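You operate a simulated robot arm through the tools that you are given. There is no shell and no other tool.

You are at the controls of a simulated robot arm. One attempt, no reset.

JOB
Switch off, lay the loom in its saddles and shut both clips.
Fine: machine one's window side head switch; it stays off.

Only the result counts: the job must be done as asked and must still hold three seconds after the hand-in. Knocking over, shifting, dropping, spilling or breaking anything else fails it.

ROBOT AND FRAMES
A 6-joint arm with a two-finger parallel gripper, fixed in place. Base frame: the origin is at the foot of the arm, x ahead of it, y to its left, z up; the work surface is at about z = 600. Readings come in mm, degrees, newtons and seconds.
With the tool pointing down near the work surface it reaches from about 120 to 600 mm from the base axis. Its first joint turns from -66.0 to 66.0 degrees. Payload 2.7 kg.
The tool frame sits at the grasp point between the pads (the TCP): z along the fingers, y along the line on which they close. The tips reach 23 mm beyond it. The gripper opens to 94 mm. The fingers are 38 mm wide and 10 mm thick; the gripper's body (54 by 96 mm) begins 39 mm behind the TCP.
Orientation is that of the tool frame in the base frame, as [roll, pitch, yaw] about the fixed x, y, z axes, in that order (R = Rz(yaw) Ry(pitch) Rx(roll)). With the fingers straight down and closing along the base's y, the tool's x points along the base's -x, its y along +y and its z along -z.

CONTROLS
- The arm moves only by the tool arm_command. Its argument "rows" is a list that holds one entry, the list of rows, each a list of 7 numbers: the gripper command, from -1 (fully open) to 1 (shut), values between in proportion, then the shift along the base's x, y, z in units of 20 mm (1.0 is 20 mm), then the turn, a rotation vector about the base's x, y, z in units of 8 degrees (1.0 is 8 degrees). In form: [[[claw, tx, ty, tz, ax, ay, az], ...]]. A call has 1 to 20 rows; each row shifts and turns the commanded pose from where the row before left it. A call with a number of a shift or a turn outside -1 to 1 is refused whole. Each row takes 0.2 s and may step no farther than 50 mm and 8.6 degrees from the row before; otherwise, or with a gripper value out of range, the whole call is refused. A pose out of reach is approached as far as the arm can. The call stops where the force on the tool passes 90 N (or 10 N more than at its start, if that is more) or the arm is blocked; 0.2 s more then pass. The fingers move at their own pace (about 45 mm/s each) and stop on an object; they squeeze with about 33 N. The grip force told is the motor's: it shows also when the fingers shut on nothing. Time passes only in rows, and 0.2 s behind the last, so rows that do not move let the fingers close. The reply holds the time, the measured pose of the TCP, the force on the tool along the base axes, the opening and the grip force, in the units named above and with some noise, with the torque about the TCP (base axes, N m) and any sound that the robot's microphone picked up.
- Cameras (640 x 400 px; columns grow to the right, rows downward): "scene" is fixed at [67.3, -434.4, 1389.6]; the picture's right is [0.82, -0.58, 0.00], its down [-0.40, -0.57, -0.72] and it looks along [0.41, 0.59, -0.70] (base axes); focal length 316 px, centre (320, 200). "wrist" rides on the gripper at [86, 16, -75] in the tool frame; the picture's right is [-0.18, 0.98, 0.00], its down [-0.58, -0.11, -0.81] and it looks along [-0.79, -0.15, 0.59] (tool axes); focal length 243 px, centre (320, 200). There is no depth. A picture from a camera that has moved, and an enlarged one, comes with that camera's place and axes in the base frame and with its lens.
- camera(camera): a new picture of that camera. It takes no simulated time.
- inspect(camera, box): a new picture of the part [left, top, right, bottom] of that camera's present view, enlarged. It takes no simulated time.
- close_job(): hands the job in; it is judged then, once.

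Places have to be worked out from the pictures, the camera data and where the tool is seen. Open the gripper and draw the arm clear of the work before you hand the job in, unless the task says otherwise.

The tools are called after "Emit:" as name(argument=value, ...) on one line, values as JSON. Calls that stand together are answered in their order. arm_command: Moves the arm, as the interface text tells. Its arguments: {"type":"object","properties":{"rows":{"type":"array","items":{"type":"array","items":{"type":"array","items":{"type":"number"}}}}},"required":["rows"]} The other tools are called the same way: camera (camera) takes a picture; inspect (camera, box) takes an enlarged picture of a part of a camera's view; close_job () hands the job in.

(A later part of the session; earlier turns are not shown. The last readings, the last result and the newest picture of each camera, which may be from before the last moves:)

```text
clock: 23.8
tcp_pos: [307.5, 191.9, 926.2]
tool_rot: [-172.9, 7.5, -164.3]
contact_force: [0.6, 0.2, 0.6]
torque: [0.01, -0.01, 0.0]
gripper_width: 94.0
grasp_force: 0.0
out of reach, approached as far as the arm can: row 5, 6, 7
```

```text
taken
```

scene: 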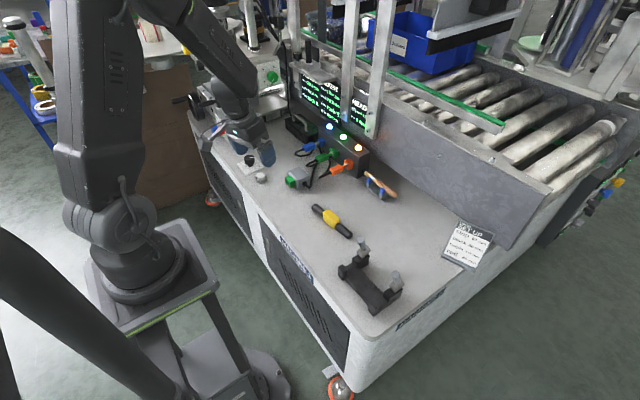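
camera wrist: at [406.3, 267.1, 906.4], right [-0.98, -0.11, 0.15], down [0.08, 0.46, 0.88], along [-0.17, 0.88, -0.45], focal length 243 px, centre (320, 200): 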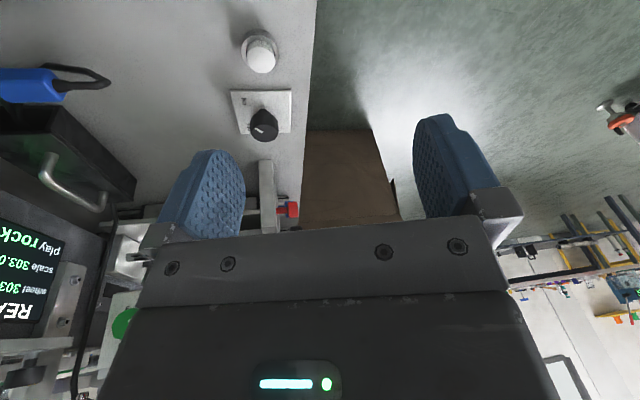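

Emit:
inspect(camera="scene", box=[120, 0, 320, 180])

Emit:
arm_command(rows=[[[-1, -0.5, -0.5, 0, 0, 0, 0], [-1, -0.5, -0.5, 0, 0, 0, 0], [-1, -0.5, -0.5, 0, 0, 0, 0], [-1, 0, 0, 0, 0.2, 0.4, 0], [-1, 0, 0, 0, 0.2, 0.4, 0], [-1, 0, 0, 0, 0, 0, 0]]])

```text
2.22 times, centred on (220, 90) of scene
camera zoom: at [67.3, -434.4, 1389.6], right [0.82, -0.58, 0.0], down [-0.4, -0.57, -0.72], along [0.41, 0.59, -0.7], focal length 702 px, centre (542, 444)
```

zoom: 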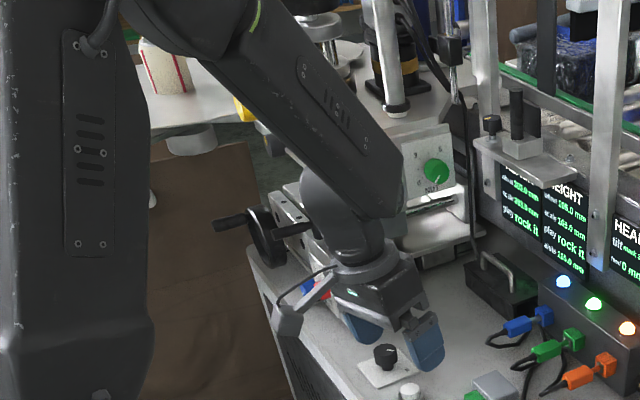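

```text
clock: 25.2
tcp_pos: [271.7, 163.0, 914.2]
tool_rot: [-173.9, 6.9, -164.4]
contact_force: [-0.3, 0.2, -0.4]
torque: [-0.01, 0.02, -0.04]
gripper_width: 94.1
grasp_force: 0.0
out of reach, approached as far as the arm can: row 1, 2, 4, 5
```

The wrist is in the flipped branch: I must tilt up again, align the tool exactly with the arm's plane, then come straight down through the forearm direction. First tilt up.

Emit:
arm_command(rows=[[[-1, 0.5, 0, 0.2, 0, -1, 0], [-1, 0.5, 0, 0.2, 0, -1, 0], [-1, 0.5, 0, 0.2, 0, -1, 0], [-1, 0.5, 0, 0.2, 0, -1, 0], [-1, 0.2, 0, 0, 0, -1, 0], [-1, 0.2, 0, 0, 0, -1, 0], [-1, 0, 0, 0, 0, -1, 0], [-1, 0, 0, 0, 0, 0, 0]]])

```text
clock: 27.0
tcp_pos: [320.6, 163.1, 927.9]
tool_rot: [-147.9, 59.4, -148.4]
contact_force: [1.3, 0.4, 0.9]
torque: [0.0, -0.04, -0.03]
gripper_width: 94.1
grasp_force: 0.0
```

Emit:
arm_command(rows=[[[-1, 0, 0, 0, 0, 0, 1], [-1, 0, 0, 0, 0, 0, 1], [-1, 0, 0, 0, 0, 0, 1], [-1, 0, 0, 0, 0, 0, 0.95], [-1, 0, 0, 0, 0, 0, 0]]])

Emit:
inspect(camera="scene", box=[120, 0, 320, 180])

```text
clock: 28.2
tcp_pos: [335.3, 178.3, 923.9]
tool_rot: [-148.1, 59.2, -116.9]
contact_force: [0.0, 0.0, 0.6]
torque: [0.03, 0.01, 0.01]
gripper_width: 93.9
grasp_force: 0.0
out of reach, approached as far as the arm can: row 3, 4
```

```text
2.22 times, centred on (220, 90) of scene
camera zoom: at [67.3, -434.4, 1389.6], right [0.82, -0.58, 0.0], down [-0.4, -0.57, -0.72], along [0.41, 0.59, -0.7], focal length 702 px, centre (542, 444)
```

zoom: 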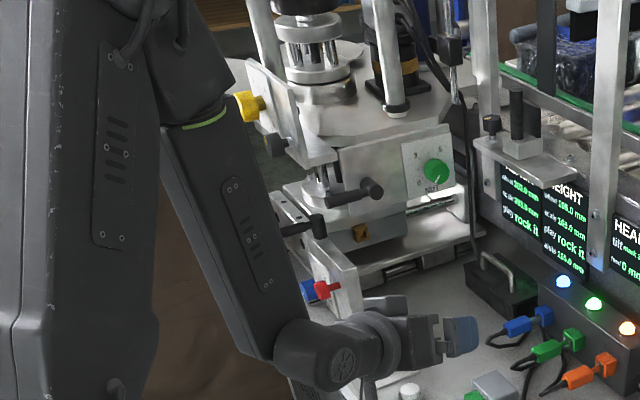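

Now the wrist sits with its cover on the original side (forearm roll ≈ 0). I un-tilt straight in the arm's plane.

Emit:
arm_command(rows=[[[-1, 0, 0, 0, -0.469, 0.883, 0], [-1, 0, 0, 0, -0.469, 0.883, 0], [-1, 0, 0, 0, -0.469, 0.883, 0], [-1, 0, 0, 0, -0.469, 0.883, 0]]])

Emit:
inspect(camera="scene", box=[120, 0, 320, 180])

```text
clock: 29.2
tcp_pos: [336.7, 177.8, 924.7]
tool_rot: [-167.3, 34.3, -131.2]
contact_force: [0.3, -0.6, 0.8]
torque: [0.02, 0.01, 0.03]
gripper_width: 94.0
grasp_force: 0.0
out of reach, approached as far as the arm can: row 4
```

```text
2.22 times, centred on (220, 90) of scene
camera zoom: at [67.3, -434.4, 1389.6], right [0.82, -0.58, 0.0], down [-0.4, -0.57, -0.72], along [0.41, 0.59, -0.7], focal length 702 px, centre (542, 444)
```

zoom: 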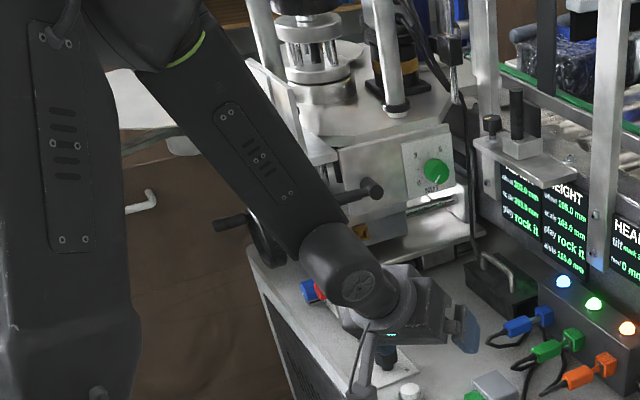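

Emit:
arm_command(rows=[[[-1, 0, 0, 0, -0.469, 0.883, 0], [-1, 0, 0, 0, -0.469, 0.883, 0], [-1, 0, 0, 0, 0, 0, 0]]])

Emit:
inspect(camera="scene", box=[120, 0, 320, 180])

```text
clock: 30.0
tcp_pos: [336.8, 179.0, 923.6]
tool_rot: [-167.2, 34.3, -131.2]
contact_force: [0.4, 0.1, -0.3]
torque: [0.01, -0.06, -0.02]
gripper_width: 93.9
grasp_force: 0.1
out of reach, approached as far as the arm can: row 1, 2
```

```text
2.22 times, centred on (220, 90) of scene
camera zoom: at [67.3, -434.4, 1389.6], right [0.82, -0.58, 0.0], down [-0.4, -0.57, -0.72], along [0.41, 0.59, -0.7], focal length 702 px, centre (542, 444)
```

zoom: 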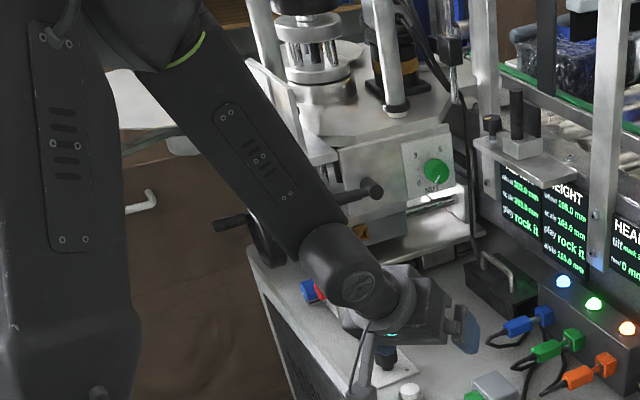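

Emit:
arm_command(rows=[[[-1, 0.44, 0.23, 0, 0, 0, 0], [-1, 0.44, 0.23, 0, 0, 0, 0], [-1, 0.44, 0.23, 0, 0, 0, 0], [-1, 0.44, 0.23, 0, 0, 0, 0], [-1, 0.44, 0.23, 0, 0, 0, 0], [-1, 0.44, 0.23, 0, 0, 0, 0]]])

Emit:
inspect(camera="scene", box=[120, 0, 320, 180])

```text
clock: 31.4
tcp_pos: [369.2, 194.7, 922.7]
tool_rot: [-167.4, 33.6, -131.3]
contact_force: [0.7, 0.3, -0.6]
torque: [0.0, -0.02, 0.03]
gripper_width: 93.9
grasp_force: 0.0
out of reach, approached as far as the arm can: row 5, 6
```

```text
2.22 times, centred on (220, 90) of scene
camera zoom: at [67.3, -434.4, 1389.6], right [0.82, -0.58, 0.0], down [-0.4, -0.57, -0.72], along [0.41, 0.59, -0.7], focal length 702 px, centre (542, 444)
```

zoom: 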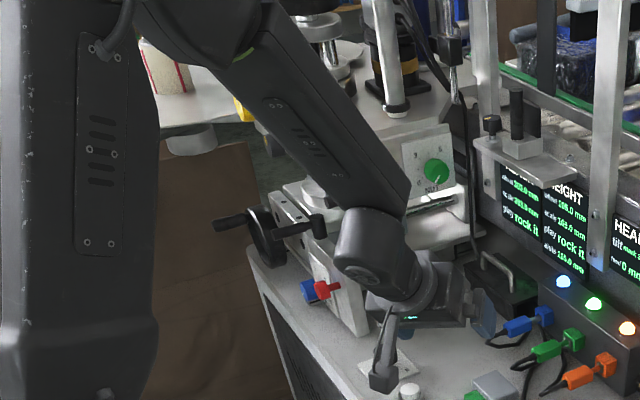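

The forearm rolled part-way. I try smaller un-tilt steps to see whether the large steps were what blocked.

Emit:
arm_command(rows=[[[-1, 0, 0, 0, -0.117, 0.22, 0], [-1, 0, 0, 0, -0.117, 0.22, 0], [-1, 0, 0, 0, -0.117, 0.22, 0], [-1, 0, 0, 0, -0.117, 0.22, 0], [-1, 0, 0, 0, -0.117, 0.22, 0], [-1, 0, 0, 0, -0.117, 0.22, 0], [-1, 0, 0, 0, -0.117, 0.22, 0], [-1, 0, 0, 0, -0.117, 0.22, 0]]])

Emit:
inspect(camera="scene", box=[120, 0, 320, 180])

```text
clock: 33.2
tcp_pos: [368.8, 194.2, 922.4]
tool_rot: [-167.5, 33.6, -131.4]
contact_force: [0.5, -0.2, 0.0]
torque: [0.04, -0.02, 0.01]
gripper_width: 94.3
grasp_force: 0.1
out of reach, approached as far as the arm can: row 2, 4, 6, 8
```

```text
2.22 times, centred on (220, 90) of scene
camera zoom: at [67.3, -434.4, 1389.6], right [0.82, -0.58, 0.0], down [-0.4, -0.57, -0.72], along [0.41, 0.59, -0.7], focal length 702 px, centre (542, 444)
```

zoom: 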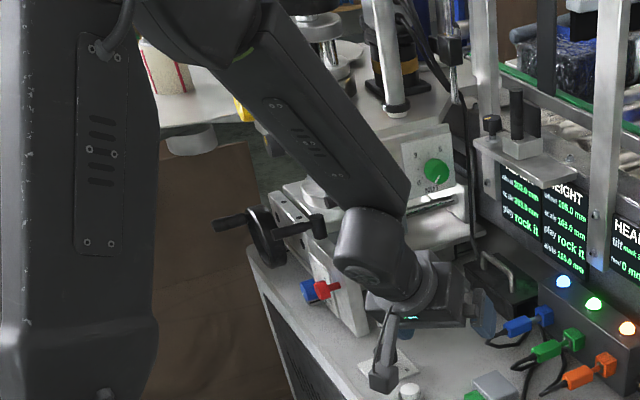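

The forearm is nearly collinear with the tool and the tool lies slightly to its right. I back up inward, correct the azimuth slightly to the left, and try crossing again.

Emit:
arm_command(rows=[[[-1, -0.44, -0.23, 0, 0, 0, 0], [-1, -0.44, -0.23, 0, 0, 0, 0], [-1, -0.44, -0.23, 0, 0, 0, 0], [-1, -0.44, -0.23, 0, 0, 0, 0.1], [-1, -0.44, -0.23, 0, 0, 0, 0.1], [-1, 0, 0, 0, 0, 0, 0]]])

Emit:
inspect(camera="scene", box=[120, 0, 320, 180])

```text
clock: 34.6
tcp_pos: [329.8, 173.2, 921.2]
tool_rot: [-167.4, 33.7, -129.8]
contact_force: [-0.5, -0.7, 0.1]
torque: [-0.01, -0.01, -0.02]
gripper_width: 93.9
grasp_force: 0.2
out of reach, approached as far as the arm can: row 2
```

```text
2.22 times, centred on (220, 90) of scene
camera zoom: at [67.3, -434.4, 1389.6], right [0.82, -0.58, 0.0], down [-0.4, -0.57, -0.72], along [0.41, 0.59, -0.7], focal length 702 px, centre (542, 444)
```

zoom: 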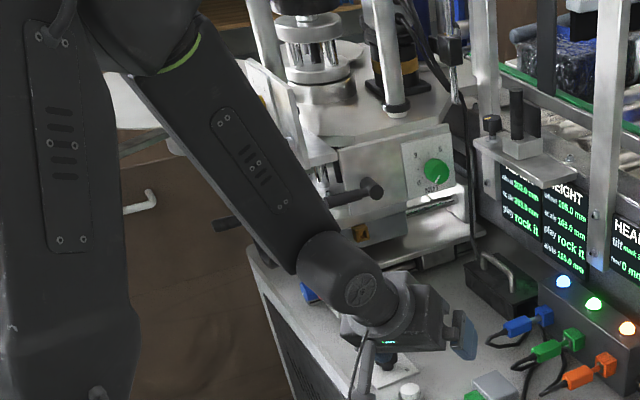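

Emit:
arm_command(rows=[[[-1, 0, 0, 0, 0, 0, 0.2], [-1, 0, 0, 0, 0, 0, 0.2], [-1, 0, 0, 0, 0, 0, 0]]])

Emit:
inspect(camera="scene", box=[200, 90, 280, 160])

```text
clock: 35.4
tcp_pos: [329.9, 172.8, 920.7]
tool_rot: [-167.4, 33.6, -126.6]
contact_force: [0.5, 0.1, -0.2]
torque: [0.01, 0.02, 0.0]
gripper_width: 93.7
grasp_force: 0.0
```

```text
5.71 times, centred on (240, 125) of scene
camera zoom: at [67.3, -434.4, 1389.6], right [0.82, -0.58, 0.0], down [-0.4, -0.57, -0.72], along [0.41, 0.59, -0.7], focal length 1804 px, centre (777, 629)
```

zoom: 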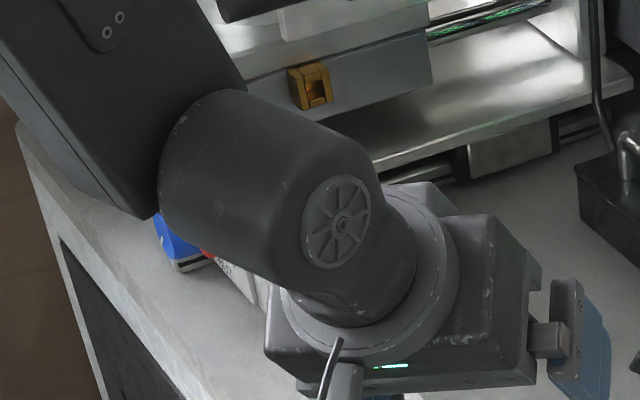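

At this azimuth the cover points right (forearm roll ≈ 0). I try un-tilting in small steps from here.

Emit:
arm_command(rows=[[[-1, 0, 0, 0, -0.227, 0.446, 0], [-1, 0, 0, 0, -0.227, 0.446, 0], [-1, 0, 0, 0, -0.227, 0.446, 0], [-1, 0, 0, 0, 0, 0, 0]]])

Emit:
inspect(camera="scene", box=[200, 90, 280, 160])

```text
clock: 36.4
tcp_pos: [330.6, 171.9, 920.4]
tool_rot: [-169.4, 30.1, -127.7]
contact_force: [0.1, 0.2, 1.3]
torque: [0.0, 0.02, 0.02]
gripper_width: 94.0
grasp_force: 0.1
out of reach, approached as far as the arm can: row 2, 3
```

```text
5.71 times, centred on (240, 125) of scene
camera zoom: at [67.3, -434.4, 1389.6], right [0.82, -0.58, 0.0], down [-0.4, -0.57, -0.72], along [0.41, 0.59, -0.7], focal length 1804 px, centre (777, 629)
```

zoom: 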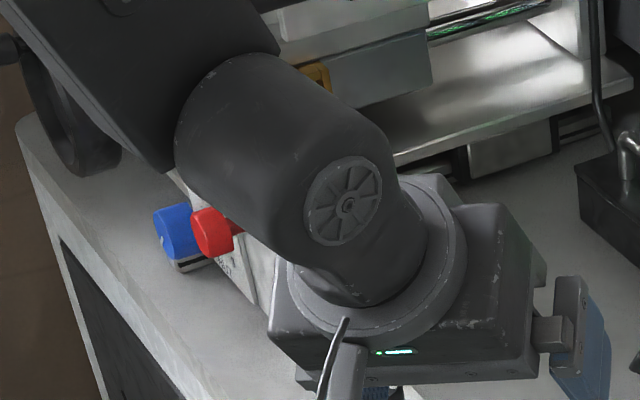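

I estimate the forearm roll from the cover's ellipse (about 20° down), meaning the tool is ~1° right of the forearm plane. I yaw left slightly and check.

Emit:
arm_command(rows=[[[-1, 0, 0, 0, 0, 0, 0.26], [-1, 0, 0, 0, 0, 0, 0]]])

Emit:
inspect(camera="scene", box=[220, 100, 270, 150])

```text
clock: 37.0
tcp_pos: [330.5, 172.5, 921.0]
tool_rot: [-169.5, 30.0, -125.6]
contact_force: [-0.4, -0.5, -0.5]
torque: [0.01, 0.01, -0.02]
gripper_width: 94.1
grasp_force: 0.1
```

```text
8.00 times, centred on (245, 125) of scene
camera zoom: at [67.3, -434.4, 1389.6], right [0.82, -0.58, 0.0], down [-0.4, -0.57, -0.72], along [0.41, 0.59, -0.7], focal length 2526 px, centre (920, 800)
```

zoom: 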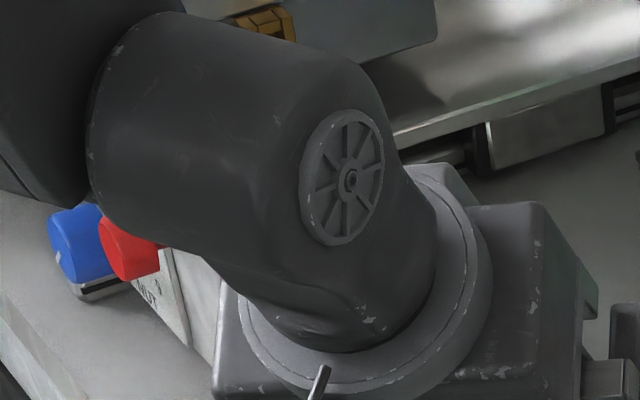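

Emit:
arm_command(rows=[[[-1, 0, 0, 0, -0.527, 0.85, 0], [-1, 0, 0, 0, 0, 0, 0]]])

Emit:
inspect(camera="scene", box=[220, 100, 270, 150])

```text
clock: 37.6
tcp_pos: [330.1, 172.9, 921.7]
tool_rot: [-172.9, 22.5, -127.0]
contact_force: [0.6, 0.0, 0.4]
torque: [0.03, 0.02, -0.01]
gripper_width: 93.9
grasp_force: 0.0
```

```text
8.00 times, centred on (245, 125) of scene
camera zoom: at [67.3, -434.4, 1389.6], right [0.82, -0.58, 0.0], down [-0.4, -0.57, -0.72], along [0.41, 0.59, -0.7], focal length 2526 px, centre (920, 800)
```

zoom: 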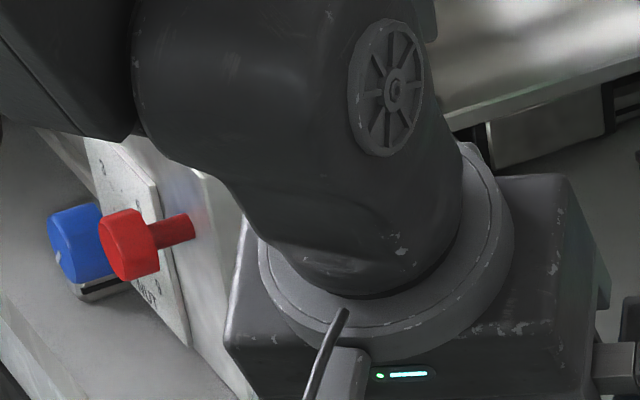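

It crossed cleanly. I finish straightening the tool.

Emit:
arm_command(rows=[[[-1, 0, 0, 0, -0.56, 0.8, 0], [-1, 0, 0, 0, -0.56, 0.8, 0], [-1, 0, 0, 0, -0.56, 0.8, 0], [-1, 0, 0, 0, 0, 0, 0]]])

Emit:
camera(camera="scene")

```text
clock: 38.6
tcp_pos: [330.8, 173.1, 920.8]
tool_rot: [-180.0, 0.1, -128.5]
contact_force: [-0.7, 0.2, -0.2]
torque: [0.04, -0.05, 0.01]
gripper_width: 93.7
grasp_force: 0.0
```

```text
taken
```

scene: 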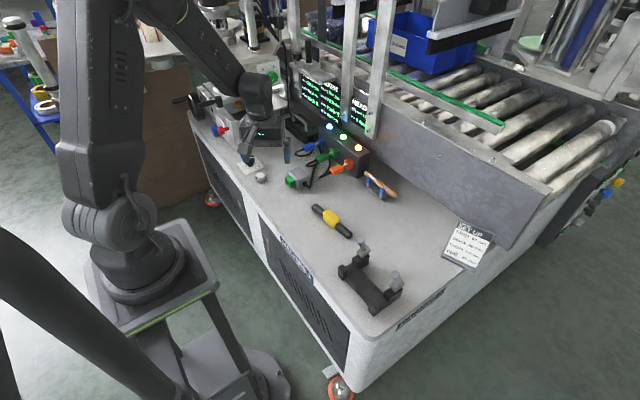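

Tool is vertical and in the original posture. Now I extend toward the knob, at height, tilting outward (about 35°) only when extended, to test the reach.

Emit:
arm_command(rows=[[[-1, 0.1, 0.95, -0.5, 0, 0, 0], [-1, 0.1, 0.95, -0.5, 0, 0, 0], [-1, 0.1, 0.95, -0.5, 0, 0, 0], [-1, 0.1, 0.95, -0.5, 0, 0, 0], [-1, 0.1, 0.95, -0.5, 0, 0, 0], [-1, 0.1, 0.95, -0.5, 0, 0, 0], [-1, 0.1, 0.95, -0.5, 0, 0, 0], [-1, 0.1, 0.95, -0.5, 0, 0, 0], [-1, 0.1, 0.95, -0.5, 0.4, -0.3, 0], [-1, 0.1, 0.95, -0.5, 0.4, -0.3, 0], [-1, 0.1, 0.95, -0.5, 0.4, -0.3, 0], [-1, 0.1, 0.95, -0.5, 0.4, -0.3, 0]]])

```text
clock: 41.2
tcp_pos: [353.6, 399.8, 801.8]
tool_rot: [179.6, 16.3, -128.6]
contact_force: [-0.5, -0.2, 0.1]
torque: [-0.02, -0.01, 0.0]
gripper_width: 94.2
grasp_force: 0.0
```

Emit:
arm_command(rows=[[[-1, 0.25, 0.7, -0.4, 0.25, -0.19, 0], [-1, 0.25, 0.7, -0.4, 0.25, -0.19, 0], [-1, 0.25, 0.7, -0.4, 0.25, -0.19, 0], [-1, 0.25, 0.7, -0.4, 0.25, -0.19, 0], [-1, 0.25, 0.7, -0.4, 0.25, -0.19, 0], [-1, 0.25, 0.7, -0.4, 0.25, -0.19, 0], [-1, 0.25, 0.7, -0.4, 0.25, -0.19, 0], [-1, 0.25, 0.7, -0.4, 0.25, -0.19, 0]]])

Emit:
inspect(camera="scene", box=[120, 0, 340, 200])

Emit:
camera(camera="wrist")

```text
clock: 43.0
tcp_pos: [389.5, 495.9, 769.0]
tool_rot: [-179.5, 31.8, -128.8]
contact_force: [0.5, -0.5, 0.7]
torque: [-0.01, -0.02, 0.0]
gripper_width: 94.3
grasp_force: 0.1
out of reach, approached as far as the arm can: row 6, 7, 8
```

```text
2.00 times, centred on (230, 100) of scene
camera zoom: at [67.3, -434.4, 1389.6], right [0.82, -0.58, 0.0], down [-0.4, -0.57, -0.72], along [0.41, 0.59, -0.7], focal length 632 px, centre (500, 400)
```

zoom: 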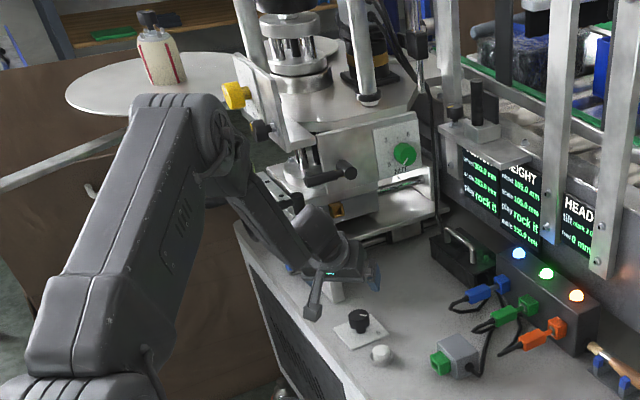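

```text
taken
camera wrist: at [305.4, 418.1, 787.6], right [-0.67, 0.74, 0.09], down [0.12, -0.01, 0.99], along [0.74, 0.67, -0.08], focal length 243 px, centre (320, 200)
```

wrist: 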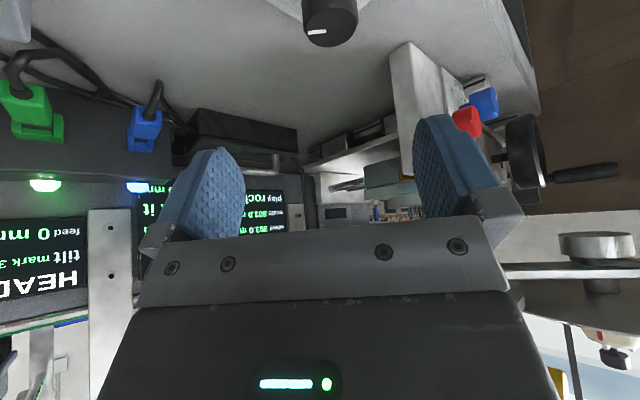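

The arm is not stretched out here, so the refusal may be due to the wrist angle. I test by lowering with no further tilt.

Emit:
arm_command(rows=[[[-1, 0, 0, -0.5, 0, 0, 0], [-1, 0, 0, -0.5, 0, 0, 0], [-1, 0, 0, -0.5, 0, 0, 0]]])

Emit:
inspect(camera="scene", box=[180, 60, 290, 160])

```text
clock: 43.8
tcp_pos: [396.3, 501.5, 751.5]
tool_rot: [-179.4, 32.3, -128.8]
contact_force: [-0.3, 0.2, -0.7]
torque: [-0.02, 0.01, -0.01]
gripper_width: 94.0
grasp_force: 0.0
out of reach, approached as far as the arm can: row 3
```

```text
4.00 times, centred on (235, 110) of scene
camera zoom: at [67.3, -434.4, 1389.6], right [0.82, -0.58, 0.0], down [-0.4, -0.57, -0.72], along [0.41, 0.59, -0.7], focal length 1263 px, centre (660, 560)
```

zoom: 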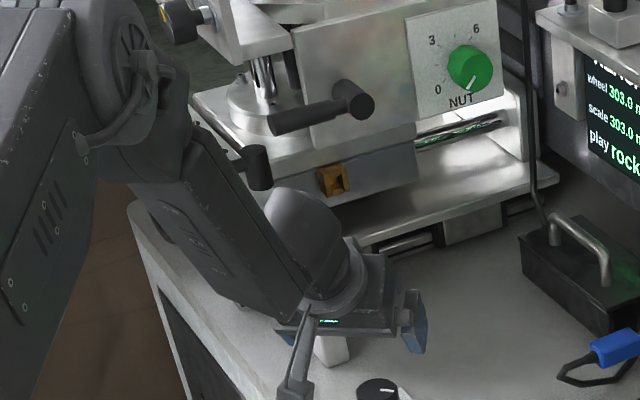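

The wrist is near its forearm-aligned singularity here. I back out along the same path and straighten, to test tool-down reach at low height instead.

Emit:
arm_command(rows=[[[-1, 0, 0, 0.5, 0, 0, 0], [-1, -0.25, -0.5, 0.4, 0, 0, 0], [-1, -0.25, -0.7, 0.4, -0.25, 0.19, 0], [-1, -0.25, -0.7, 0.4, -0.25, 0.19, 0], [-1, -0.25, -0.7, 0.4, -0.25, 0.19, 0], [-1, -0.25, -0.7, 0.4, -0.25, 0.19, 0], [-1, -0.25, -0.7, 0.4, -0.25, 0.19, 0], [-1, -0.25, -0.7, 0.4, -0.25, 0.19, 0], [-1, 0, 0, 0, -0.4, 0.3, 0], [-1, 0, 0, 0, -0.4, 0.3, 0]]])

Emit:
inspect(camera="scene", box=[100, 0, 320, 160])

```text
clock: 46.0
tcp_pos: [339.0, 362.2, 786.0]
tool_rot: [-174.8, 16.8, -128.7]
contact_force: [0.0, 1.0, -0.1]
torque: [-0.01, -0.02, -0.02]
gripper_width: 93.9
grasp_force: 0.1
out of reach, approached as far as the arm can: row 2, 4, 5, 6, 7, 8, 9, 10
```

```text
2.50 times, centred on (210, 80) of scene
camera zoom: at [67.3, -434.4, 1389.6], right [0.82, -0.58, 0.0], down [-0.4, -0.57, -0.72], along [0.41, 0.59, -0.7], focal length 789 px, centre (595, 500)
```

zoom: 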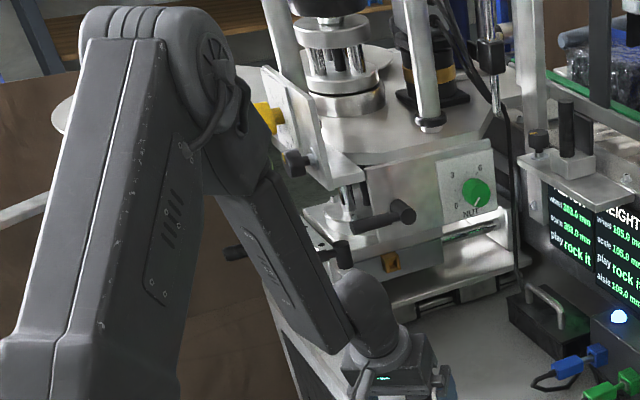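

The forearm has flipped again. From the data the forearm plane is offset: in-plane tool azimuth = TCP azimuth + asin(41/r). I tilt up on the same side, move to the spot where the crossing worked, and align exactly.

Emit:
arm_command(rows=[[[-1, 0, 0, 0.3, 0.5, -0.75, 0], [-1, 0, 0, 0.3, 0.5, -0.75, 0], [-1, 0, 0, 0.3, 0.5, -0.75, 0], [-1, 0, 0, 0.3, 0.5, -0.75, 0], [-1, 0, -0.3, 0.5, 0.3, -0.45, 0], [-1, 0, -0.9, 0.5, 0, 0, 0], [-1, 0, -0.9, 0.5, 0, 0, 0], [-1, 0, -0.9, 0.5, 0, 0, 0], [-1, 0, -0.9, 0.5, 0, 0, 0], [-1, 0, -0.9, 0.5, 0, 0, 0], [-1, 0, -0.9, 0.5, 0, 0, 0], [-1, 0, -0.9, 0.5, 0, 0, 0], [-1, 0, -0.9, 0.5, 0, 0, 0], [-1, 0, -0.9, 0.3, 0, 0, 0], [-1, 0, -0.9, 0.3, 0, 0, 0]]])

```text
clock: 49.2
tcp_pos: [319.3, 245.1, 929.6]
tool_rot: [-168.8, 27.3, -126.5]
contact_force: [-0.4, 0.2, 0.4]
torque: [0.0, 0.02, 0.01]
gripper_width: 94.0
grasp_force: 0.0
out of reach, approached as far as the arm can: row 2, 3, 4, 10, 11, 12, 13, 14, 15
```

Emit:
arm_command(rows=[[[-1, 0, 0, 0, 0, -0.6, 0], [-1, 0, 0, 0, 0, -0.6, 0], [-1, 0, 0, 0, 0, -0.6, 0], [-1, 0, 0, 0, 0, -0.6, 0], [-1, 0, 0, 0, 0, -0.6, 0], [-1, 0, 0, 0, 0, 0, 0]]])

Emit:
inspect(camera="scene", box=[100, 0, 320, 160])

```text
clock: 50.6
tcp_pos: [317.8, 245.7, 926.6]
tool_rot: [-143.9, 39.7, -112.1]
contact_force: [0.4, -0.2, 0.9]
torque: [-0.01, -0.01, -0.02]
gripper_width: 94.1
grasp_force: 0.0
```

```text
2.50 times, centred on (210, 80) of scene
camera zoom: at [67.3, -434.4, 1389.6], right [0.82, -0.58, 0.0], down [-0.4, -0.57, -0.72], along [0.41, 0.59, -0.7], focal length 789 px, centre (595, 500)
```

zoom: 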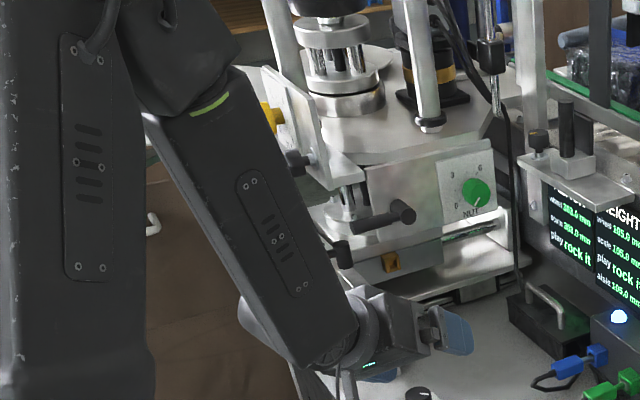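

Emit:
arm_command(rows=[[[-1, 0, 0, 0, 0.3, -0.8, 0], [-1, 0, 0, 0, 0, 0, 0.6], [-1, 0, 0, 0, 0, 0, 0.6], [-1, 0, 0, 0, 0, 0, 0.6], [-1, 0, 0, 0, 0, 0, 0.6], [-1, 0, 0, 0, 0, 0, 0.6], [-1, 0, 0, 0, 0, 0, 0]]])

Emit:
inspect(camera="scene", box=[100, 0, 320, 160])

```text
clock: 52.2
tcp_pos: [232.6, 349.1, 959.0]
tool_rot: [-136.7, 43.6, -84.1]
contact_force: [-0.3, 0.3, -0.3]
torque: [0.01, 0.01, 0.05]
gripper_width: 93.9
grasp_force: 0.1
out of reach, approached as far as the arm can: row 2, 3, 4, 5, 6
```

```text
2.50 times, centred on (210, 80) of scene
camera zoom: at [67.3, -434.4, 1389.6], right [0.82, -0.58, 0.0], down [-0.4, -0.57, -0.72], along [0.41, 0.59, -0.7], focal length 789 px, centre (595, 500)
```

zoom: 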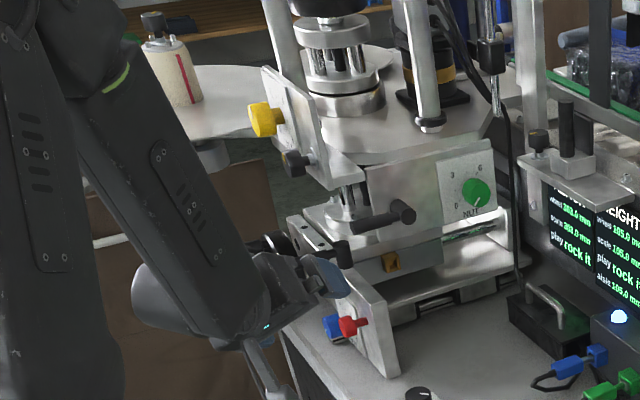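

That drag moved the arm sideways. I bring it back to (320,245,930) while yawing the tool right again, then un-tilt on the right side.

Emit:
arm_command(rows=[[[-1, 0.6, -0.7, -0.2, 0, 0, -0.5], [-1, 0.6, -0.7, -0.2, 0, 0, -0.5], [-1, 0.6, -0.7, -0.2, 0, 0, -0.5], [-1, 0.6, -0.7, -0.2, 0, 0, -0.5], [-1, 0.6, -0.7, -0.2, 0, 0, -0.5], [-1, 0.6, -0.7, -0.2, 0, 0, -0.5], [-1, 0.6, -0.7, -0.2, 0, 0, 0], [-1, 0, 0, 0, -0.15, 0.5, 0], [-1, 0, 0, 0, -0.15, 0.5, 0], [-1, 0, 0, 0, -0.15, 0.5, 0], [-1, 0, 0, 0, -0.15, 0.5, 0], [-1, 0, 0, 0, -0.15, 0.5, 0], [-1, 0, 0, 0, -0.15, 0.5, 0]]])

Emit:
inspect(camera="scene", box=[100, 0, 320, 160])

```text
clock: 55.0
tcp_pos: [316.3, 251.9, 929.1]
tool_rot: [-160.2, 27.3, -121.4]
contact_force: [-0.2, -0.9, 0.0]
torque: [-0.01, 0.02, -0.01]
gripper_width: 94.4
grasp_force: 0.1
```

```text
2.50 times, centred on (210, 80) of scene
camera zoom: at [67.3, -434.4, 1389.6], right [0.82, -0.58, 0.0], down [-0.4, -0.57, -0.72], along [0.41, 0.59, -0.7], focal length 789 px, centre (595, 500)
```

zoom: 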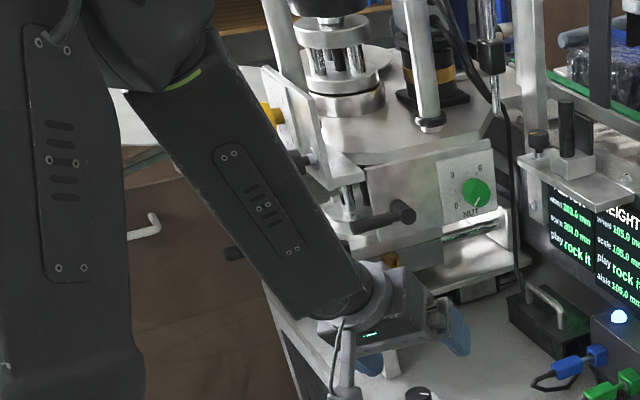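

Emit:
arm_command(rows=[[[-1, 0, 0, 0, -0.175, 0.47, 0], [-1, 0, 0, 0, -0.175, 0.47, 0], [-1, 0, 0, 0, -0.175, 0.47, 0], [-1, 0, 0, 0, -0.175, 0.47, 0], [-1, 0, 0, 0, -0.175, 0.47, 0], [-1, 0, 0, 0, -0.175, 0.47, 0], [-1, 0, 0, 0, -0.175, 0.47, 0], [-1, 0, 0, 0, -0.175, 0.47, 0]]])

Emit:
inspect(camera="scene", box=[100, 0, 320, 160])

```text
clock: 56.8
tcp_pos: [316.7, 252.7, 930.2]
tool_rot: [-179.4, 0.9, -126.2]
contact_force: [-0.6, 0.5, 0.2]
torque: [0.02, -0.04, -0.01]
gripper_width: 93.9
grasp_force: 0.2
```

```text
2.50 times, centred on (210, 80) of scene
camera zoom: at [67.3, -434.4, 1389.6], right [0.82, -0.58, 0.0], down [-0.4, -0.57, -0.72], along [0.41, 0.59, -0.7], focal length 789 px, centre (595, 500)
```

zoom: 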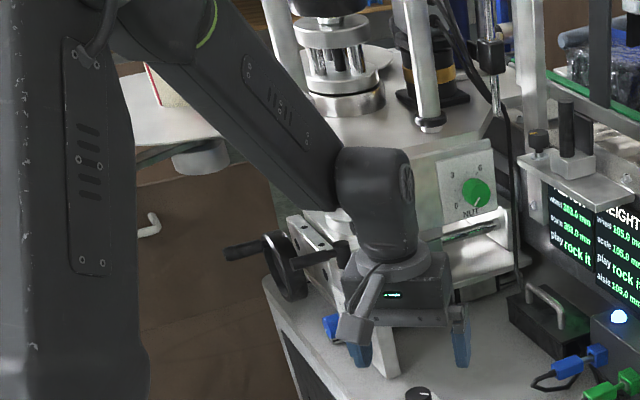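

Straight again and in the right posture. Now I descend with the tool vertical to about r=575, z=740 toward the knob, keeping well away from the forearm direction.

Emit:
arm_command(rows=[[[-1, 0.13, 0.94, -0.86, 0, 0, 0], [-1, 0.13, 0.94, -0.86, 0, 0, 0], [-1, 0.13, 0.94, -0.86, 0, 0, 0], [-1, 0.13, 0.94, -0.86, 0, 0, 0], [-1, 0.13, 0.94, -0.86, 0, 0, 0], [-1, 0.13, 0.94, -0.86, 0, 0, 0], [-1, 0.13, 0.94, -0.86, 0, 0, 0], [-1, 0.13, 0.94, -0.86, 0, 0, 0], [-1, 0.13, 0.94, -0.86, 0, 0, 0], [-1, 0.13, 0.94, -0.86, 0, 0, 0], [-1, 0.13, 0.94, -0.86, 0, 0, 0]]])

Emit:
camera(camera="wrist")

Emit:
inspect(camera="scene", box=[100, 0, 340, 200])

```text
clock: 59.2
tcp_pos: [344.1, 462.0, 740.2]
tool_rot: [-179.4, 1.1, -126.3]
contact_force: [0.2, -0.8, 0.6]
torque: [-0.02, 0.0, 0.01]
gripper_width: 93.9
grasp_force: 0.2
```

```text
taken
camera wrist: at [276.8, 399.9, 813.9], right [-0.68, 0.73, -0.01], down [0.42, 0.4, 0.82], along [0.6, 0.56, -0.58], focal length 243 px, centre (320, 200)
```

wrist: 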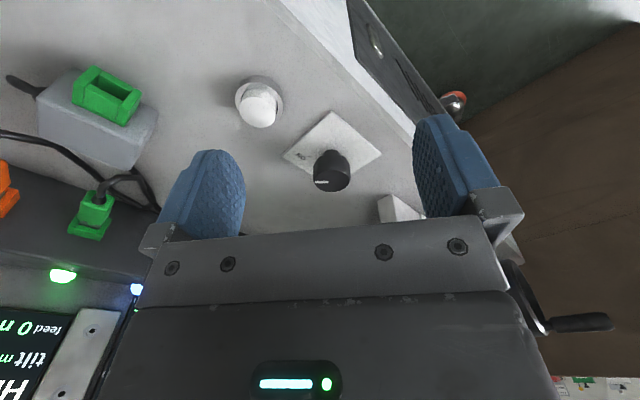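

```text
2.00 times, centred on (220, 100) of scene
camera zoom: at [67.3, -434.4, 1389.6], right [0.82, -0.58, 0.0], down [-0.4, -0.57, -0.72], along [0.41, 0.59, -0.7], focal length 632 px, centre (520, 400)
```

zoom: 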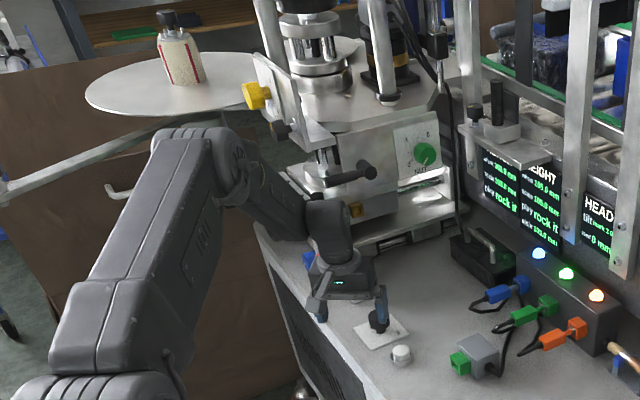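

Emit:
inspect(camera="wrist", box=[270, 100, 390, 220])

```text
3.33 times, centred on (330, 160) of wrist
camera zoom: at [276.8, 399.9, 813.9], right [-0.68, 0.73, -0.01], down [0.42, 0.4, 0.82], along [0.6, 0.56, -0.58], focal length 809 px, centre (287, 333)
```

zoom: 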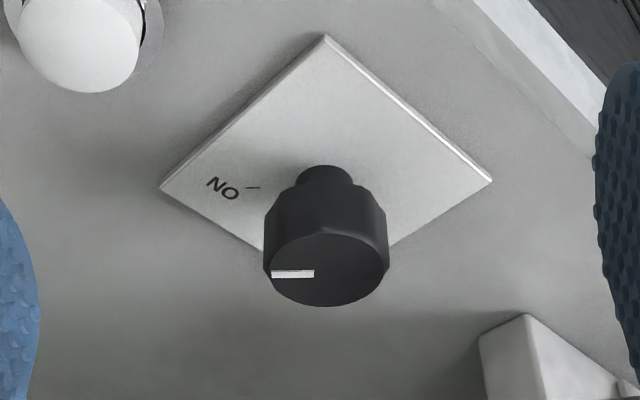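

From this close view the knob axis is ≈ (417,549), top z ≈ 643, diameter ≈ 41 mm; the bracket behind is at y ≈ 675, clear. I extend over the knob at z ≈ 700 with a 30° outward tilt.

Emit:
arm_command(rows=[[[-0.6, 0.456, 0.544, -0.25, 0.39, -0.263, 0], [-0.6, 0.456, 0.544, -0.25, 0.39, -0.263, 0], [-0.6, 0.456, 0.544, -0.25, 0.39, -0.263, 0], [-0.6, 0.456, 0.544, -0.25, 0.39, -0.263, 0], [-0.6, 0.456, 0.544, -0.25, 0.39, -0.263, 0], [-0.6, 0.456, 0.544, -0.25, 0.39, -0.263, 0], [-0.6, 0.456, 0.544, -0.25, 0.39, -0.263, 0], [-0.6, 0.456, 0.544, -0.25, 0.39, -0.263, 0], [-0.6, 0, 0, 0, 0, 0, 0]]])

Emit:
inspect(camera="scene", box=[100, 0, 340, 200])

Emit:
inspect(camera="scene", box=[210, 110, 300, 190])

```text
clock: 61.2
tcp_pos: [417.3, 546.7, 700.7]
tool_rot: [179.2, 31.1, -126.7]
contact_force: [-0.5, -0.1, -0.7]
torque: [0.0, -0.02, -0.01]
gripper_width: 75.2
grasp_force: 0.2
```

```text
2.00 times, centred on (220, 100) of scene
camera zoom: at [67.3, -434.4, 1389.6], right [0.82, -0.58, 0.0], down [-0.4, -0.57, -0.72], along [0.41, 0.59, -0.7], focal length 632 px, centre (520, 400)
```

zoom: 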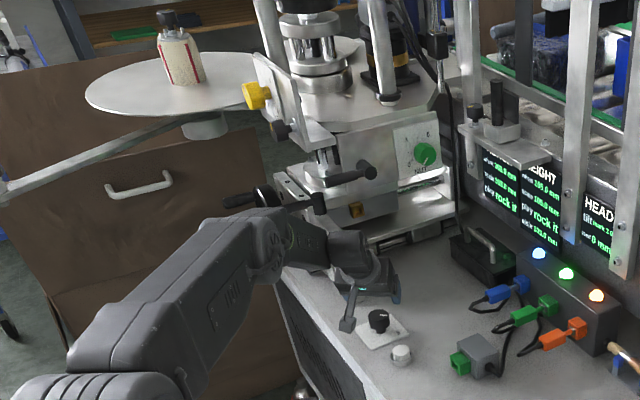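

```text
5.00 times, centred on (255, 150) of scene
camera zoom: at [67.3, -434.4, 1389.6], right [0.82, -0.58, 0.0], down [-0.4, -0.57, -0.72], along [0.41, 0.59, -0.7], focal length 1579 px, centre (645, 450)
```

zoom: 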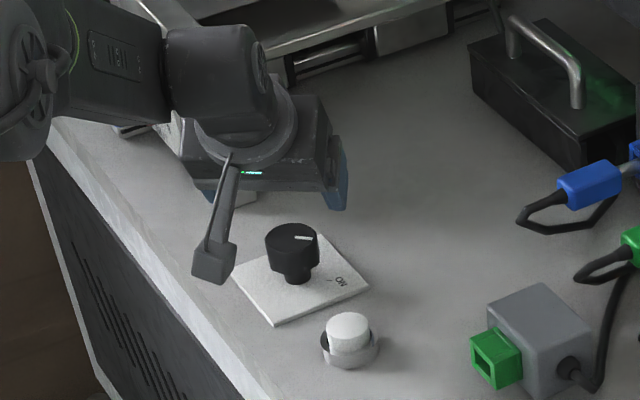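

The hover pose over the knob is reached. I rotate the tilted tool to azimuth ≈ 22° at this height to prepare a +50° turn.

Emit:
arm_command(rows=[[[-0.6, 0, 0.03, 0, 0, 0, -0.65], [-0.6, 0, 0.03, 0, 0, 0, -0.65], [-0.6, 0, 0.03, 0, 0, 0, -0.65], [-0.6, 0, 0, 0, 0, 0, -0.65], [-0.6, 0, 0, 0, 0, 0, -0.65], [-0.6, 0, 0, 0, 0, 0, -0.65], [-0.6, 0, 0, 0, 0, 0, 0]]])

Emit:
inspect(camera="scene", box=[200, 100, 300, 190])

Emit:
camera(camera="wrist")

```text
clock: 62.8
tcp_pos: [418.1, 547.7, 700.8]
tool_rot: [179.3, 31.1, -157.9]
contact_force: [0.0, -0.7, 0.2]
torque: [0.03, 0.01, 0.01]
gripper_width: 75.5
grasp_force: 0.1
```

```text
4.44 times, centred on (250, 145) of scene
camera zoom: at [67.3, -434.4, 1389.6], right [0.82, -0.58, 0.0], down [-0.4, -0.57, -0.72], along [0.41, 0.59, -0.7], focal length 1403 px, centre (631, 444)
```

zoom: 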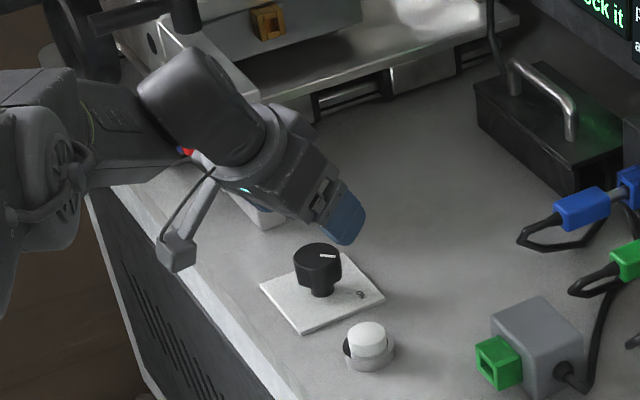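

```text
taken
camera wrist: at [306.9, 518.5, 721.2], right [-0.23, 0.97, 0.11], down [0.12, -0.08, 0.99], along [0.97, 0.24, -0.1], focal length 243 px, centre (320, 200)
```

wrist: 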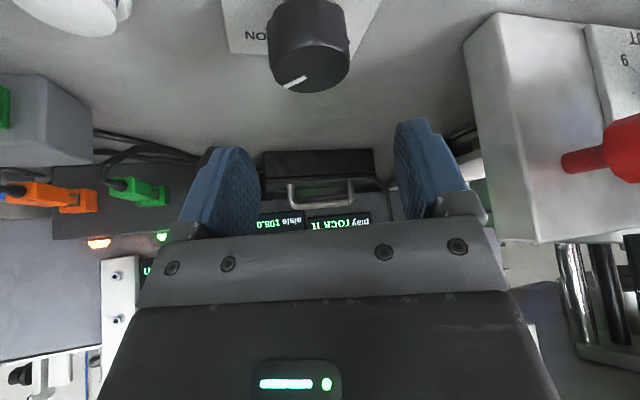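

The close view confirms the knob axis at ≈ (416.5,549). I descend straight to TCP z ≈ 641 with the fingers either side of the knob.

Emit:
arm_command(rows=[[[-0.6, -0.06, 0.06, -0.6, 0, 0, 0], [-0.6, 0, 0, -0.6, 0, 0, 0], [-0.6, 0, 0, -0.6, 0, 0, 0], [-0.6, 0, 0, -0.6, 0, 0, 0], [-0.6, 0, 0, -0.55, 0, 0, 0], [-0.6, 0, 0, 0, 0, 0, 0]]])

Emit:
inspect(camera="scene", box=[200, 100, 300, 190])

Emit:
camera(camera="wrist")

```text
clock: 64.2
tcp_pos: [397.9, 533.7, 646.2]
tool_rot: [179.4, 31.0, -157.9]
contact_force: [0.9, -0.5, -0.3]
torque: [-0.03, -0.02, -0.01]
gripper_width: 75.2
grasp_force: 0.0
out of reach, approached as far as the arm can: row 1, 3, 4, 5
```

```text
4.44 times, centred on (250, 145) of scene
camera zoom: at [67.3, -434.4, 1389.6], right [0.82, -0.58, 0.0], down [-0.4, -0.57, -0.72], along [0.41, 0.59, -0.7], focal length 1403 px, centre (631, 444)
```

zoom: 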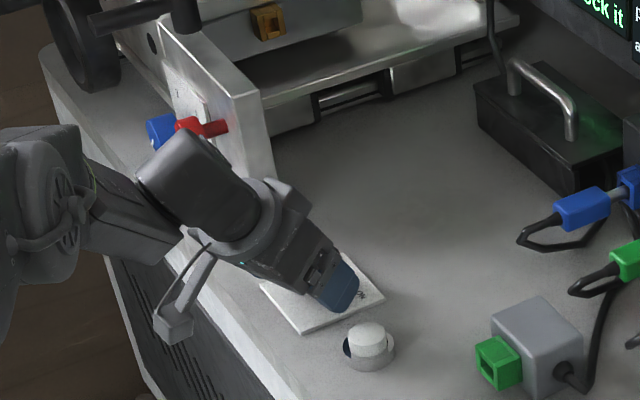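

```text
taken
camera wrist: at [285.9, 505.3, 666.2], right [-0.23, 0.97, 0.11], down [0.12, -0.08, 0.99], along [0.97, 0.24, -0.1], focal length 243 px, centre (320, 200)
```

wrist: 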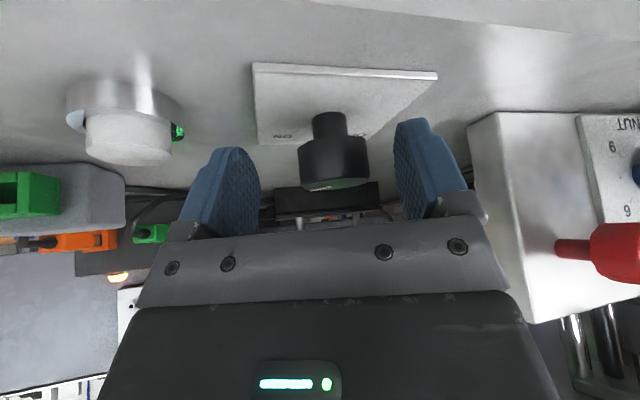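

Limit reached: the wrist can be at most ~650 mm from the shoulder. I compensate with more tilt (38°) and by gripping the knob nearer the fingertips: TCP 14 mm short of the axis, azimuth ≈ 32°.

Emit:
arm_command(rows=[[[-0.6, 0, 0, 0, 0.145, -0.25, 0.42], [-0.6, 0.17, 0.2, -0.05, 0.145, -0.25, 0.42], [-0.6, 0.17, 0.2, -0.05, 0.145, -0.25, 0.42], [-0.6, 0, 0, -0.1, 0, 0, 0], [-0.6, 0, 0, 0, 0, 0, 0]]])

Emit:
camera(camera="wrist")

Emit:
inspect(camera="scene", box=[200, 100, 300, 190])

```text
clock: 65.4
tcp_pos: [404.1, 540.8, 643.5]
tool_rot: [178.9, 38.0, -147.9]
contact_force: [0.2, -0.1, 0.0]
torque: [0.02, -0.01, 0.02]
gripper_width: 75.3
grasp_force: 0.1
```

```text
taken
camera wrist: at [298.8, 492.3, 648.9], right [-0.41, 0.9, 0.13], down [0.04, -0.13, 0.99], along [0.91, 0.41, 0.02], focal length 243 px, centre (320, 200)
```

wrist: 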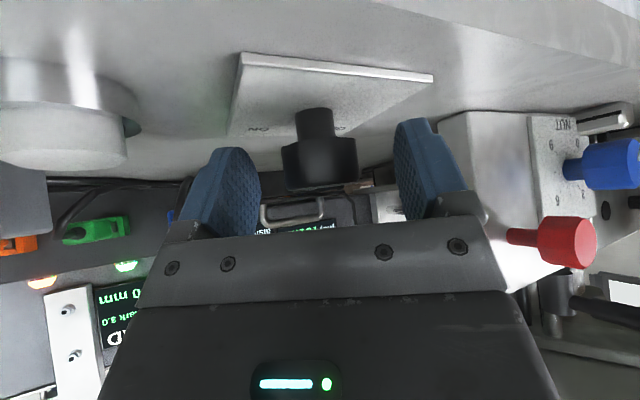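

```text
4.44 times, centred on (250, 145) of scene
camera zoom: at [67.3, -434.4, 1389.6], right [0.82, -0.58, 0.0], down [-0.4, -0.57, -0.72], along [0.41, 0.59, -0.7], focal length 1403 px, centre (631, 444)
```

zoom: 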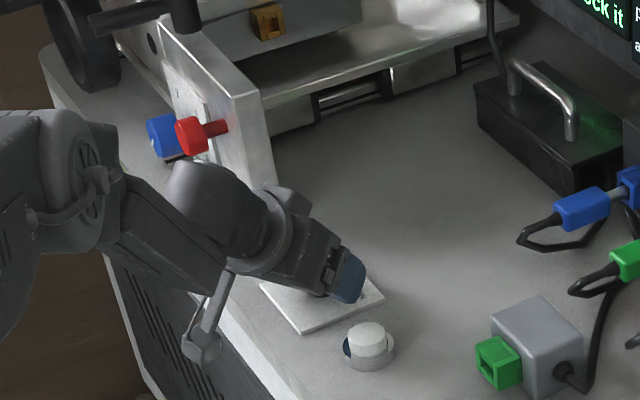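

Now the fingers straddle the knob symmetrically (knob body z ≈ 620–646). I lower 3 mm and close on it.

Emit:
arm_command(rows=[[[-0.6, 0, 0, -0.15, 0, 0, 0], [0, 0, 0, 0, 0, 0, 0], [1, 0, 0, 0, 0, 0, 0], [1, 0, 0, 0, 0, 0, 0], [1, 0, 0, 0, 0, 0, 0], [1, 0, 0, 0, 0, 0, 0]]])

Emit:
camera(camera="wrist")

```text
clock: 66.8
tcp_pos: [405.8, 540.1, 639.9]
tool_rot: [178.8, 38.1, -148.1]
contact_force: [2.9, -5.2, 3.4]
torque: [-0.49, -0.19, -0.15]
gripper_width: 41.0
grasp_force: 45.2
```

```text
taken
camera wrist: at [299.7, 491.8, 646.6], right [-0.41, 0.9, 0.13], down [0.03, -0.12, 0.99], along [0.91, 0.41, 0.02], focal length 243 px, centre (320, 200)
```

wrist: 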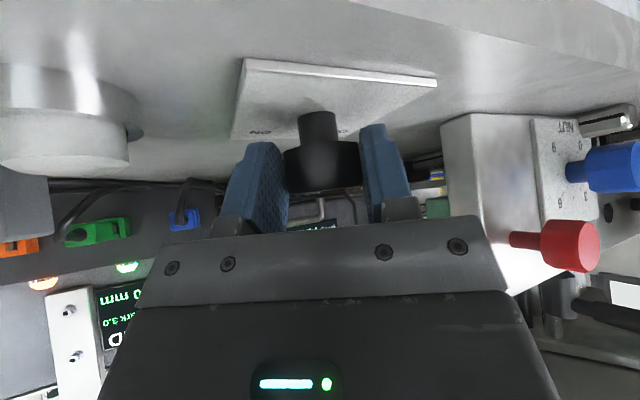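

Gripped at 41.0 mm with little side force. I turn the first 20° counter-clockwise about the knob axis (orbiting the TCP around it) and check.

Emit:
arm_command(rows=[[[1, 0.032, -0.047, 0, 0, 0, 0.625], [1, 0.036, -0.044, 0, 0, 0, 0.625], [1, 0.04, -0.04, 0, 0, 0, 0.625], [1, 0.043, -0.037, 0, 0, 0, 0.625]]])

Emit:
inspect(camera="scene", box=[220, 130, 290, 190])

```text
clock: 67.8
tcp_pos: [409.8, 538.8, 637.7]
tool_rot: [178.7, 38.2, -129.6]
contact_force: [-3.4, -40.6, 12.7]
torque: [-1.09, -1.04, -0.4]
gripper_width: 40.7
grasp_force: 44.7
out of reach, approached as far as the arm can: row 4
```

```text
6.67 times, centred on (255, 160) of scene
camera zoom: at [67.0, -435.3, 1389.4], right [0.82, -0.58, 0.0], down [-0.4, -0.57, -0.72], along [0.41, 0.59, -0.7], focal length 2105 px, centre (753, 467)
```

zoom: 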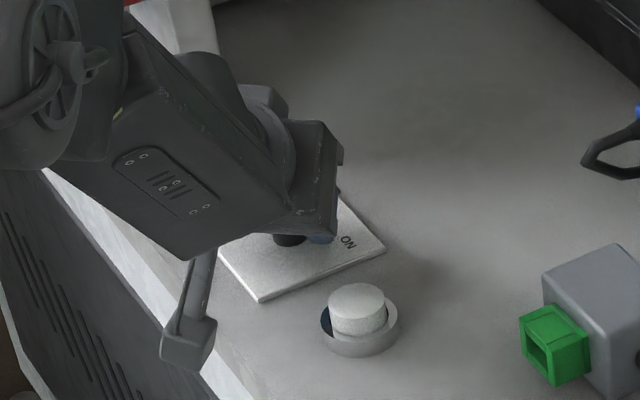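

Stopped near the wrist singularity (tool only ~6° from the forearm line). I release, and check where the knob's pointer stands now.

Emit:
arm_command(rows=[[[-0.6, 0, 0, 0, 0, 0, 0], [-0.6, 0, 0, 0, 0, 0, 0], [-0.6, 0, 0, 0, 0, 0, 0]]])

Emit:
camera(camera="wrist")

```text
clock: 68.6
tcp_pos: [409.0, 541.3, 641.6]
tool_rot: [178.5, 38.4, -129.4]
contact_force: [-0.6, -0.1, 0.4]
torque: [0.02, -0.01, 0.02]
gripper_width: 75.2
grasp_force: 0.1
```

```text
taken
camera wrist: at [323.6, 461.4, 647.0], right [-0.68, 0.72, 0.13], down [0.07, -0.12, 0.99], along [0.73, 0.68, 0.03], focal length 243 px, centre (320, 200)
```

wrist: 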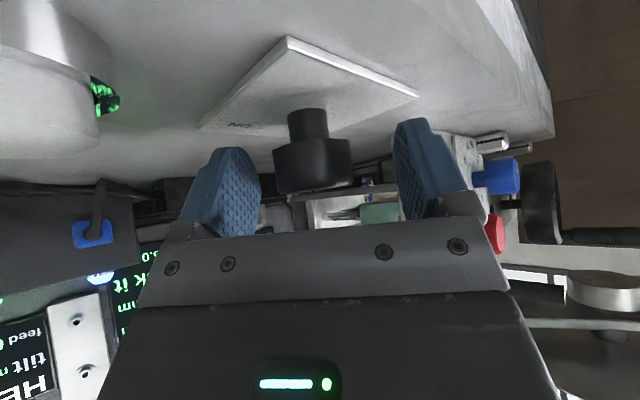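

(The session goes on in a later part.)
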